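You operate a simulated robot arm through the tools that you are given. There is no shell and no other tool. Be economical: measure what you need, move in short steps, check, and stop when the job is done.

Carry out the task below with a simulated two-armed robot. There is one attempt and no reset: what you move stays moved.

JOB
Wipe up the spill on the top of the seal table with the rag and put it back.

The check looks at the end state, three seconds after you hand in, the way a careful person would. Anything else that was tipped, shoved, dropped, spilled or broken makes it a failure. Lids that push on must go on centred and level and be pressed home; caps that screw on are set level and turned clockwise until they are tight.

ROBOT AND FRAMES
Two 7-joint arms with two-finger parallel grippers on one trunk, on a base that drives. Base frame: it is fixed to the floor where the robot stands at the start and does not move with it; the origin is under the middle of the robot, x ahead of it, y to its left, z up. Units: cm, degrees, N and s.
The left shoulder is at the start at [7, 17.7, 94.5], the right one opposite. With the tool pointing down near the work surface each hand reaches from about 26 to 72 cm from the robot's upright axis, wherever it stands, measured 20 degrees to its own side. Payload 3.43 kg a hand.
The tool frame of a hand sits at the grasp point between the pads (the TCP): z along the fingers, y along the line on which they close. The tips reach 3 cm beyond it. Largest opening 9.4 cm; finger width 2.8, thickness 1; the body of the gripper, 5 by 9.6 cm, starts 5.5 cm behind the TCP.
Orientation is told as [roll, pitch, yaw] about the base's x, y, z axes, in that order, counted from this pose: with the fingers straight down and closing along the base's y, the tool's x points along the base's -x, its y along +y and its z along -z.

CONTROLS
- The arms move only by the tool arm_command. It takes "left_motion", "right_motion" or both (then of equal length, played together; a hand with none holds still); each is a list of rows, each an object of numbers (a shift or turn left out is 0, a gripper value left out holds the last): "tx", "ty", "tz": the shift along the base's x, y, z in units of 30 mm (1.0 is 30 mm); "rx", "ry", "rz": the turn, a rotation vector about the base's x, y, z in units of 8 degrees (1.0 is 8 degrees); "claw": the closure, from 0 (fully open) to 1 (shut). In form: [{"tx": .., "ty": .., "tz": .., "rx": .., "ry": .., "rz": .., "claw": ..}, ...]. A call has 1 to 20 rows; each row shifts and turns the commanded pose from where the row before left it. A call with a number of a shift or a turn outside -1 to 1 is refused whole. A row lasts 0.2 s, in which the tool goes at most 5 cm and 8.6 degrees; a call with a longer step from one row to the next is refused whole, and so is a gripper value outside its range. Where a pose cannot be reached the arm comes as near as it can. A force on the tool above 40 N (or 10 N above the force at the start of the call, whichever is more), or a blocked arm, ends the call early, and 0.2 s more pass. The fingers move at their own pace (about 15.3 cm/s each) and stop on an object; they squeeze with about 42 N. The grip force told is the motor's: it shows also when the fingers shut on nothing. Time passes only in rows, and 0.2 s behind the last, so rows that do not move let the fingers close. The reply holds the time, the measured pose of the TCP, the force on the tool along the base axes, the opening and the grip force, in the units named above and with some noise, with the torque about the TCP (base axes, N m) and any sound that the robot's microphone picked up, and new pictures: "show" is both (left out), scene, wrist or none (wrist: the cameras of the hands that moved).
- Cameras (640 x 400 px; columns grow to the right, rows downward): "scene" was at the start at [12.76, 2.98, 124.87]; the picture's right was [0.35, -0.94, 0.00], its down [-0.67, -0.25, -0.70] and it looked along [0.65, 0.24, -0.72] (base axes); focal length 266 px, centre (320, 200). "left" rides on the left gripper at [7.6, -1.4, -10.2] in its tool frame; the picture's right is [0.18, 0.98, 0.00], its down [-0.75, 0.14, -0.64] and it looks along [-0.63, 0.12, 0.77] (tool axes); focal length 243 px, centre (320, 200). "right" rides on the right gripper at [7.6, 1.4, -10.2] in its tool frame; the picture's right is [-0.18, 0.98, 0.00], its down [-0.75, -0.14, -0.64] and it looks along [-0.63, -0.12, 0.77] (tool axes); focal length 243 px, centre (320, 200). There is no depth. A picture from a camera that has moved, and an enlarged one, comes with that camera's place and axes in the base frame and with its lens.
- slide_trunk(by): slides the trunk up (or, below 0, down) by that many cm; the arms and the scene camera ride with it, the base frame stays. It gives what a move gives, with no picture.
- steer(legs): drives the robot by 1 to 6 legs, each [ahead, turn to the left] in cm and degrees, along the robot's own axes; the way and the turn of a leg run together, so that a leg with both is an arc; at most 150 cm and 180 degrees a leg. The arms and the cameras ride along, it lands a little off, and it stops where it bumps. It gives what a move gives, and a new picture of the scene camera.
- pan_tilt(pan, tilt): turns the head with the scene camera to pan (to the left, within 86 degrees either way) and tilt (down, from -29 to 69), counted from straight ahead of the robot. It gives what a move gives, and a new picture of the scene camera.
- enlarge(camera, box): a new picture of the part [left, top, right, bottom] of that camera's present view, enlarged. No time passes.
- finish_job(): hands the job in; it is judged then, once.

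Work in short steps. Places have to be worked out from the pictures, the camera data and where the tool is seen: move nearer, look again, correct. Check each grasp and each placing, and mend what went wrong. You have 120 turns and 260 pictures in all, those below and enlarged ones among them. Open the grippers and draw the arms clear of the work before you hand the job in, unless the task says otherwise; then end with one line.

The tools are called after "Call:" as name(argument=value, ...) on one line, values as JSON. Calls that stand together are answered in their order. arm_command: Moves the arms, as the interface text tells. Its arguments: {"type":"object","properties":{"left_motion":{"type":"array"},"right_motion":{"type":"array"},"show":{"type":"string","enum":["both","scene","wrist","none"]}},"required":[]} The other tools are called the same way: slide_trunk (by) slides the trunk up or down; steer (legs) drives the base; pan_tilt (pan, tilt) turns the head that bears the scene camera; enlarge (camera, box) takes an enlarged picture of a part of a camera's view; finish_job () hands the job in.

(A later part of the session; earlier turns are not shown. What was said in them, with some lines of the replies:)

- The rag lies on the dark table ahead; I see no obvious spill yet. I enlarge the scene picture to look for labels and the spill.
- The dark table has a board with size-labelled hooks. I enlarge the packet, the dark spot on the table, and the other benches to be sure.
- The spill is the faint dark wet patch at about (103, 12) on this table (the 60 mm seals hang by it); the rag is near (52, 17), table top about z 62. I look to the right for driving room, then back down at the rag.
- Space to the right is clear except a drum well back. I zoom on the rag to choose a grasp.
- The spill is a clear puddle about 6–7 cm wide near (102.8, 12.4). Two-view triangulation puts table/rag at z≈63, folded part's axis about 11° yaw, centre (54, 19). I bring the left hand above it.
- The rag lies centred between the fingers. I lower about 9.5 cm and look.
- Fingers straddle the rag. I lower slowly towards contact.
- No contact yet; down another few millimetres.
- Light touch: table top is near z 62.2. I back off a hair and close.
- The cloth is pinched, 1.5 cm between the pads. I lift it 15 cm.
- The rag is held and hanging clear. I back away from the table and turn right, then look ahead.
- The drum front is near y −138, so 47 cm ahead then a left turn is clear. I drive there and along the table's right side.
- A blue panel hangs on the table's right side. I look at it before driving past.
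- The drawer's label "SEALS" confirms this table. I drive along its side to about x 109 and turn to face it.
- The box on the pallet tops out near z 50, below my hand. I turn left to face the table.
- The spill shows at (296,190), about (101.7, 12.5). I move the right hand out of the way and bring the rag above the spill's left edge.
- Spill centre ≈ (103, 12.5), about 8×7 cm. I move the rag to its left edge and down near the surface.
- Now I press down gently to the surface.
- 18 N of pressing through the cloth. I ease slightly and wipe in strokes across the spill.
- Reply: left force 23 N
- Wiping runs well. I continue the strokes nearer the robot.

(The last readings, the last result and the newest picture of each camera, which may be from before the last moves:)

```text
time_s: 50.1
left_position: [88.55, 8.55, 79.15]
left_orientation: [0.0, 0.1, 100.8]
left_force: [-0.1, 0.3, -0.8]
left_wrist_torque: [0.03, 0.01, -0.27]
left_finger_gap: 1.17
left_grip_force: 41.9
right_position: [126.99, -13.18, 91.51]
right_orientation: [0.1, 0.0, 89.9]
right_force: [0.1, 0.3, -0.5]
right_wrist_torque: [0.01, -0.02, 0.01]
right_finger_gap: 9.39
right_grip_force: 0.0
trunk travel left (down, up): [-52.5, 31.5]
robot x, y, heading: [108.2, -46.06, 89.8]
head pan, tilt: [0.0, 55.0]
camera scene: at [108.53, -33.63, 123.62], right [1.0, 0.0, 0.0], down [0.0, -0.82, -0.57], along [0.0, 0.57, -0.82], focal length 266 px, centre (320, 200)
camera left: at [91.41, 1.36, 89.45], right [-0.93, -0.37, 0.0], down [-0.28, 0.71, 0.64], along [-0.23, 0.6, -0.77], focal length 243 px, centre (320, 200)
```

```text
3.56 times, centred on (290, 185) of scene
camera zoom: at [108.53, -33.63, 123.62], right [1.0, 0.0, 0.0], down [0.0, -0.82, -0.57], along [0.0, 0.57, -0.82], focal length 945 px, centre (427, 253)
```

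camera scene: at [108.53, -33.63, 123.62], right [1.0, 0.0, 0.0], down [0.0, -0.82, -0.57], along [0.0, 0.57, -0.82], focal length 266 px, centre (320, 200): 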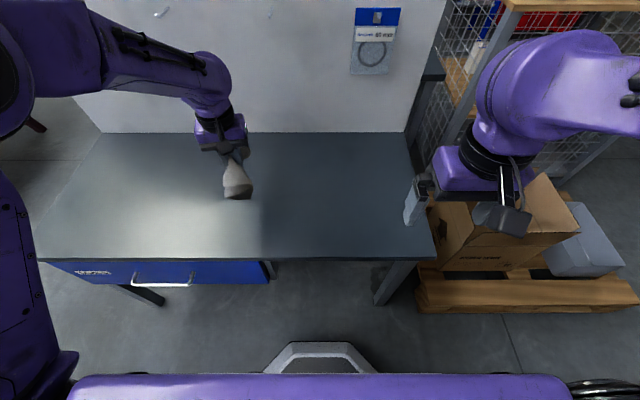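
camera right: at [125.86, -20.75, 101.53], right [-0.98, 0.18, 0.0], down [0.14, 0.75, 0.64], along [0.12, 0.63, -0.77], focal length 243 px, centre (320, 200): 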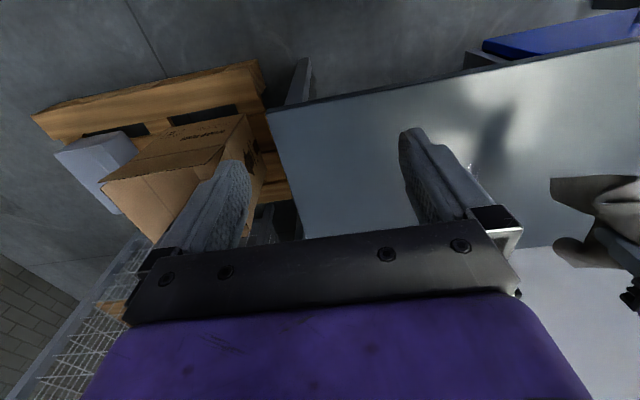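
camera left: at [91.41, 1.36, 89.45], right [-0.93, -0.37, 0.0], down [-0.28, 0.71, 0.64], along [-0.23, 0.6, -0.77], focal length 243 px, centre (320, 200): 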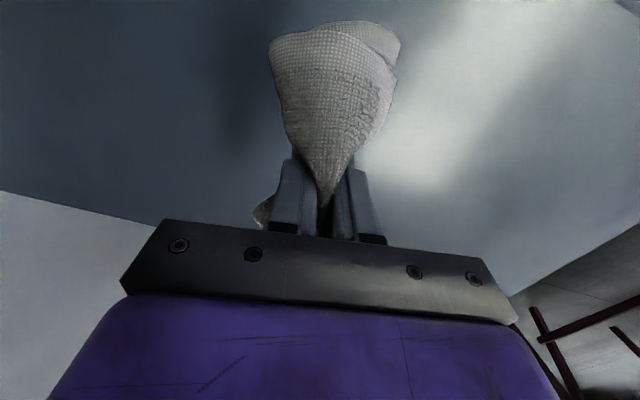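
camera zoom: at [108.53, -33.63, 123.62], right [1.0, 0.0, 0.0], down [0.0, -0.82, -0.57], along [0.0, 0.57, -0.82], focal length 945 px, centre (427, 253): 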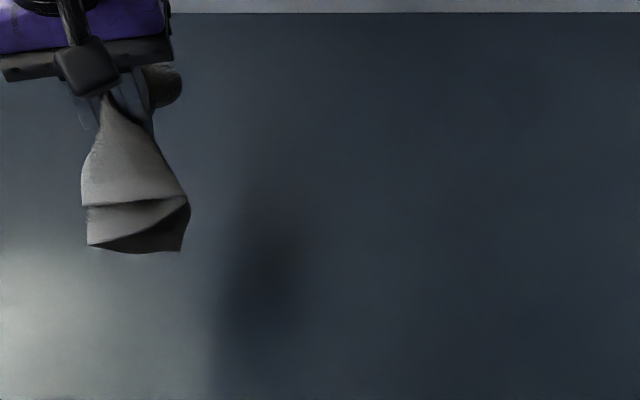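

The puddle is gone. I check from another head angle for residue.

Call:
pan_tilt(pan=25, tilt=40)

Call:
enlarge(camera="scene", box=[220, 190, 460, 340])

```text
time_s: 51.0
left_position: [88.82, 8.63, 79.08]
left_orientation: [0.0, 0.1, 100.9]
left_force: [0.0, 0.3, -1.0]
left_wrist_torque: [-0.02, 0.01, -0.25]
left_finger_gap: 1.15
left_grip_force: 41.8
right_position: [126.97, -13.15, 91.4]
right_orientation: [0.1, 0.0, 90.0]
right_force: [0.8, -0.6, 0.1]
right_wrist_torque: [0.02, -0.01, 0.04]
right_finger_gap: 9.43
right_grip_force: 0.1
trunk travel left (down, up): [-52.5, 31.5]
robot x, y, heading: [108.4, -45.55, 89.9]
head pan, tilt: [25.0, 40.0]
camera scene: at [105.03, -33.11, 125.69], right [0.91, 0.42, 0.0], down [0.27, -0.58, -0.77], along [-0.32, 0.69, -0.64], focal length 266 px, centre (320, 200)
```

scene: 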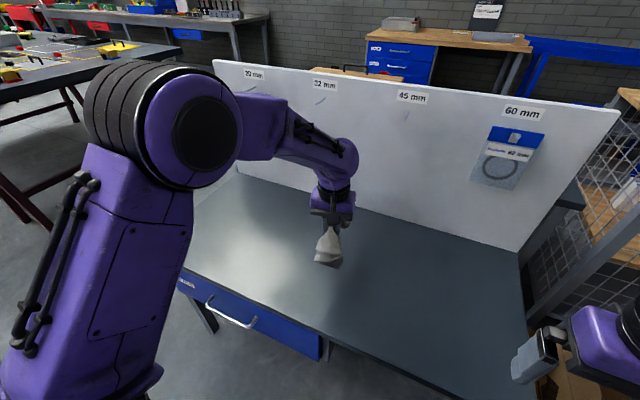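

```text
2.67 times, centred on (340, 265) of scene
camera zoom: at [105.03, -33.11, 125.69], right [0.91, 0.42, 0.0], down [0.27, -0.58, -0.77], along [-0.32, 0.69, -0.64], focal length 708 px, centre (267, 27)
```

zoom: 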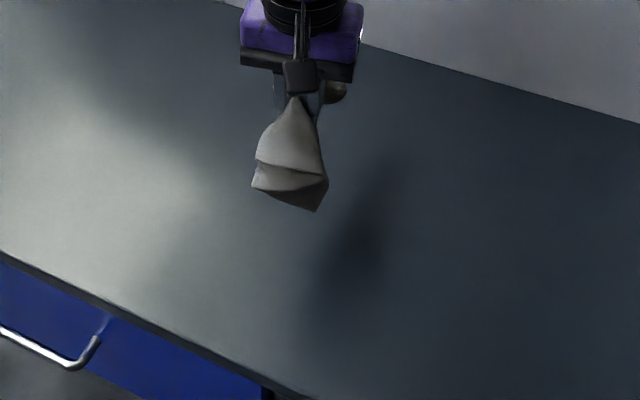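

The table is clean (the dark smear is the hand's shadow, it moved with it). I retrace the drive to my first standing place to put the rag back where it lay.

Call:
steer(legs=[[0, -90], [-123, 0]])

Call:
steer(legs=[[0, -90], [-46.5, 0]])

```text
time_s: 60.9
left_position: [40.78, -28.29, 79.16]
left_orientation: [0.0, -0.1, 11.5]
left_force: [0.0, 0.6, 1.0]
left_wrist_torque: [0.03, -0.03, 0.27]
left_finger_gap: 1.11
left_grip_force: 42.1
right_position: [19.54, -66.94, 91.38]
right_orientation: [0.0, 0.0, 0.5]
right_force: [-0.9, -0.1, -0.1]
right_wrist_torque: [0.02, -0.04, 0.0]
right_finger_gap: 9.39
right_grip_force: 0.1
trunk travel left (down, up): [-52.5, 31.5]
robot x, y, heading: [-13.94, -48.63, 0.4]
head pan, tilt: [25.0, 40.0]
camera scene: at [-0.72, -44.74, 125.69], right [0.43, -0.9, 0.0], down [-0.58, -0.28, -0.77], along [0.69, 0.33, -0.64], focal length 266 px, centre (320, 200)
```

scene: 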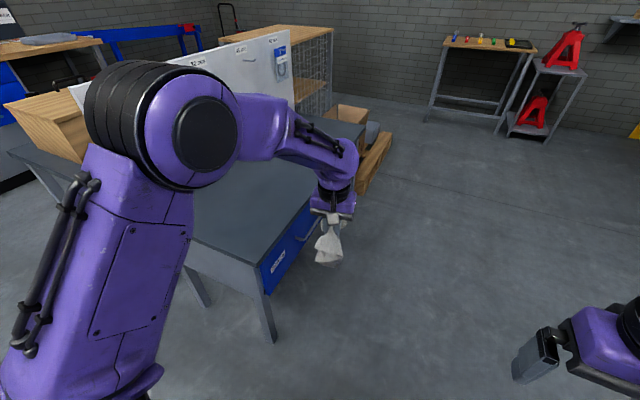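

```text
time_s: 67.6
left_position: [6.52, -56.07, 79.29]
left_orientation: [0.0, 0.0, -78.6]
left_force: [-0.2, -0.5, -0.1]
left_wrist_torque: [-0.03, 0.01, 0.26]
left_finger_gap: 1.13
left_grip_force: 42.4
right_position: [-32.06, -34.68, 91.45]
right_orientation: [0.0, 0.0, -89.5]
right_force: [0.6, 0.8, 0.1]
right_wrist_torque: [0.0, -0.01, 0.02]
right_finger_gap: 9.39
right_grip_force: 0.0
trunk travel left (down, up): [-52.5, 31.5]
robot x, y, heading: [-13.94, -1.42, -89.6]
head pan, tilt: [25.0, 40.0]
camera scene: at [-9.79, -14.11, 125.7], right [-0.9, -0.43, 0.0], down [-0.28, 0.58, -0.77], along [0.33, -0.69, -0.64], focal length 266 px, centre (320, 200)
```

scene: 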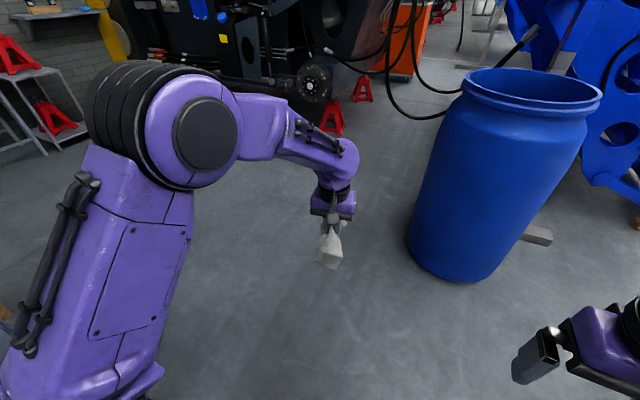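

Now I turn to the table and drive up to the first standing place.

Call:
steer(legs=[[0, 90], [13.5, 0]])

Call:
pan_tilt(pan=10, tilt=60)

```text
time_s: 72.7
left_position: [54.43, 18.41, 79.07]
left_orientation: [0.0, 0.1, 11.0]
left_force: [0.6, 0.0, 0.8]
left_wrist_torque: [0.0, 0.0, -0.27]
left_finger_gap: 1.08
left_grip_force: 41.8
right_position: [32.91, -20.13, 91.48]
right_orientation: [0.0, 0.0, 0.2]
right_force: [0.0, 0.4, -0.4]
right_wrist_torque: [0.03, -0.01, 0.01]
right_finger_gap: 9.42
right_grip_force: 0.0
trunk travel left (down, up): [-52.5, 31.5]
robot x, y, heading: [0.05, -1.9, -0.1]
head pan, tilt: [25.0, 40.0]
camera scene: at [12.78, 2.2, 125.68], right [0.42, -0.91, 0.0], down [-0.58, -0.27, -0.77], along [0.69, 0.33, -0.64], focal length 266 px, centre (320, 200)
```

scene: 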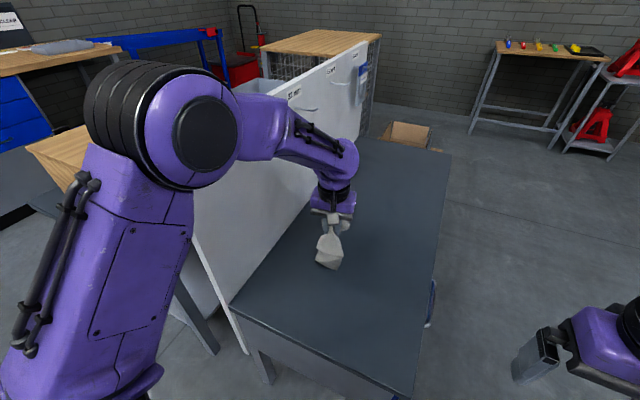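

```text
time_s: 73.5
left_position: [54.33, 18.4, 79.12]
left_orientation: [-0.1, 0.0, 11.0]
left_force: [-0.3, 0.0, -0.1]
left_wrist_torque: [-0.02, 0.03, -0.23]
left_finger_gap: 1.1
left_grip_force: 42.0
right_position: [32.75, -20.05, 91.45]
right_orientation: [0.0, 0.0, 0.2]
right_force: [0.4, -0.1, 0.3]
right_wrist_torque: [0.02, 0.02, 0.02]
right_finger_gap: 9.39
right_grip_force: 0.1
trunk travel left (down, up): [-52.5, 31.5]
robot x, y, heading: [-0.04, -1.51, -0.2]
head pan, tilt: [10.0, 60.0]
camera scene: at [11.52, -0.23, 123.02], right [0.18, -0.98, 0.0], down [-0.85, -0.15, -0.5], along [0.49, 0.09, -0.87], focal length 266 px, centre (320, 200)
```

scene: 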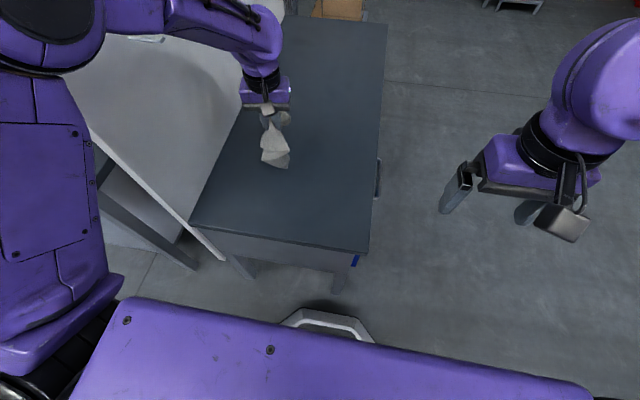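

The hand is at (54.3, 18.4), where I gripped the rag. I lower it to the table there and open.

Call:
arm_command(left_motion=[{"tz": -0.9, "ty": 0.15}, {"tz": -1}, {"tz": -1}, {"tz": -0.9}, {"tz": -0.4}, {"tz": -0.15}, {"tz": -0.1}, {}], show="wrist")

```text
time_s: 75.3
left_position: [54.26, 18.77, 65.92]
left_orientation: [0.1, -0.2, 11.1]
left_force: [0.1, 0.2, 12.0]
left_wrist_torque: [0.01, 0.07, -0.25]
left_finger_gap: 1.11
left_grip_force: 41.9
right_position: [32.6, -20.13, 91.63]
right_orientation: [0.0, -0.1, 0.1]
right_force: [-0.4, -0.1, -0.7]
right_wrist_torque: [0.01, -0.01, 0.01]
right_finger_gap: 9.38
right_grip_force: 0.1
trunk travel left (down, up): [-52.5, 31.5]
robot x, y, heading: [-0.18, -1.81, -0.1]
head pan, tilt: [10.0, 60.0]
camera left: at [47.11, 15.93, 76.22], right [-0.37, 0.93, 0.0], down [0.71, 0.28, 0.64], along [0.6, 0.24, -0.77], focal length 243 px, centre (320, 200)
```

left: 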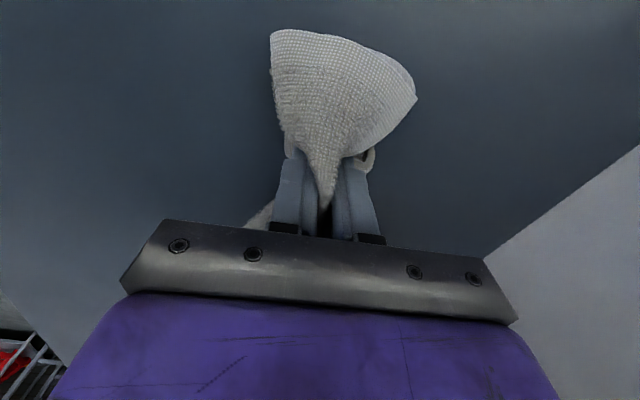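

The cloth rests on the table. I open the fingers gradually, wait, then rise straight up.

Call:
arm_command(left_motion=[{"claw": 0.7}, {"claw": 0.4}, {"claw": 0.0}, {}, {}, {"tz": 0.2}, {"tz": 0.4}, {"tz": 0.6}, {"tz": 0.8}, {"tz": 0.8}, {"tz": 1}, {"tz": 1}, {}])

```text
time_s: 78.1
left_position: [54.05, 18.68, 80.35]
left_orientation: [0.0, 0.1, 11.1]
left_force: [0.2, -0.2, 0.5]
left_wrist_torque: [-0.02, 0.0, -0.02]
left_finger_gap: 9.4
left_grip_force: 0.0
right_position: [32.7, -20.07, 91.36]
right_orientation: [0.0, 0.0, 0.3]
right_force: [0.0, 0.6, 0.4]
right_wrist_torque: [0.03, 0.03, -0.04]
right_finger_gap: 9.43
right_grip_force: 0.0
trunk travel left (down, up): [-52.5, 31.5]
robot x, y, heading: [-0.34, -1.37, 0.1]
head pan, tilt: [10.0, 60.0]
camera scene: at [11.58, -0.23, 123.01], right [0.18, -0.98, 0.0], down [-0.85, -0.15, -0.5], along [0.49, 0.09, -0.87], focal length 266 px, centre (320, 200)
camera left: at [46.92, 15.86, 90.58], right [-0.37, 0.93, 0.0], down [0.71, 0.28, 0.64], along [0.6, 0.24, -0.77], focal length 243 px, centre (320, 200)
```

scene: 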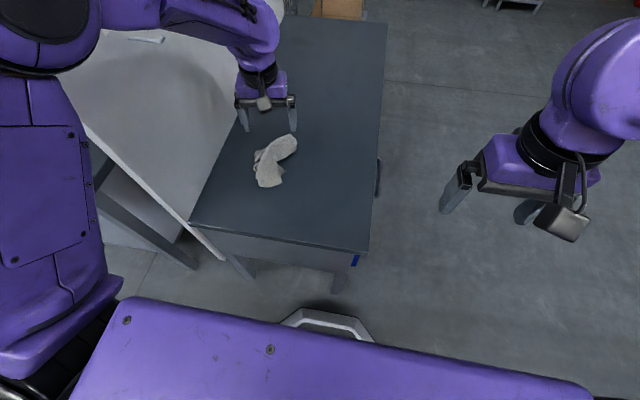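
left: 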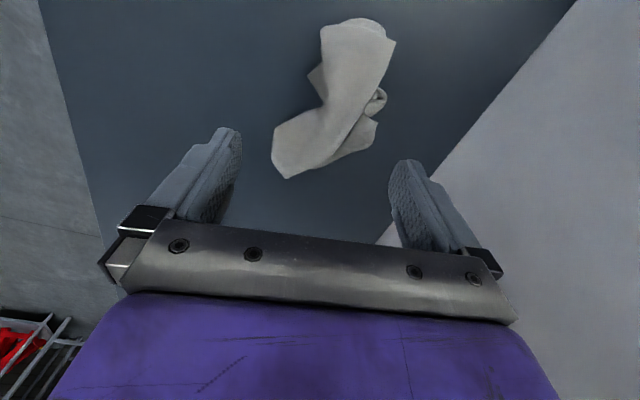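

The rag lies free where it was. I draw the left hand back clear and check the spill area once more.

Call:
arm_command(left_motion=[{"tz": 0.5, "tx": -0.8, "ty": 0.5}, {"tz": 0.3, "tx": -0.8, "ty": 0.5}, {"tx": -0.8, "ty": 0.5}, {"tx": -0.8, "ty": 0.5}, {"tx": -0.8, "ty": 0.5}, {}], show="scene")

Call:
enlarge(camera="scene", box=[190, 10, 400, 240])

Call:
enlarge(camera="scene", box=[260, 20, 380, 105])

```text
time_s: 79.5
left_position: [42.38, 26.34, 82.44]
left_orientation: [0.0, 0.0, 11.1]
left_force: [-1.0, -0.3, -0.3]
left_wrist_torque: [-0.02, 0.05, 0.0]
left_finger_gap: 9.4
left_grip_force: 0.0
right_position: [32.76, -20.18, 91.42]
right_orientation: [0.0, 0.0, 0.2]
right_force: [-0.1, 0.1, -0.3]
right_wrist_torque: [-0.02, 0.01, 0.01]
right_finger_gap: 9.38
right_grip_force: 0.1
trunk travel left (down, up): [-52.5, 31.5]
robot x, y, heading: [-0.1, -1.78, 0.3]
head pan, tilt: [10.0, 60.0]
camera scene: at [11.59, -0.26, 123.01], right [0.18, -0.98, 0.0], down [-0.85, -0.15, -0.5], along [0.49, 0.09, -0.87], focal length 266 px, centre (320, 200)
```

scene: 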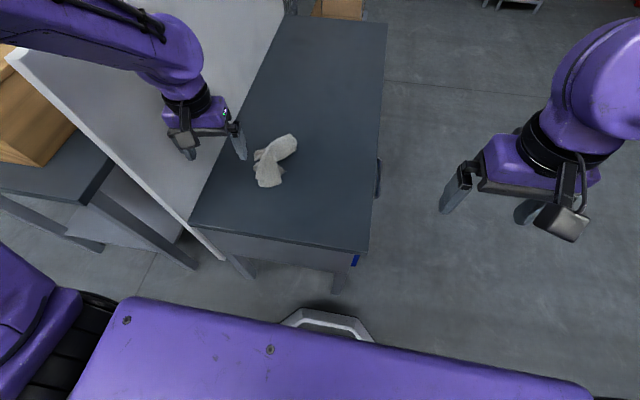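

```text
1.74 times, centred on (295, 125) of scene
camera zoom: at [11.59, -0.26, 123.01], right [0.18, -0.98, 0.0], down [-0.85, -0.15, -0.5], along [0.49, 0.09, -0.87], focal length 462 px, centre (364, 330)
```

zoom: 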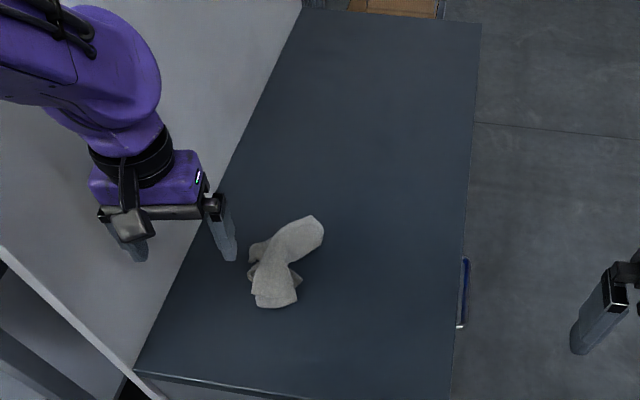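

```text
4.71 times, centred on (320, 62) of scene
camera zoom: at [11.59, -0.26, 123.01], right [0.18, -0.98, 0.0], down [-0.85, -0.15, -0.5], along [0.49, 0.09, -0.87], focal length 1250 px, centre (320, 847)
```

zoom: 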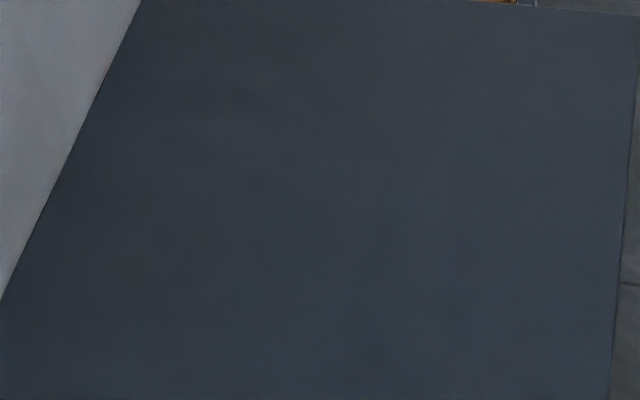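

The table top is clean, the rag is back in its place, and both hands are open and clear, so I hand in.

Call:
finish_job()

```text
The job is handed in.
```

I wiped the spill off the seal table, and a final close-up of the table top showed no trace of it. I put the rag back where it was lying, though its folds are not exactly as they were. Both grippers are open and clear of the table. I saw nothing else knocked or moved.
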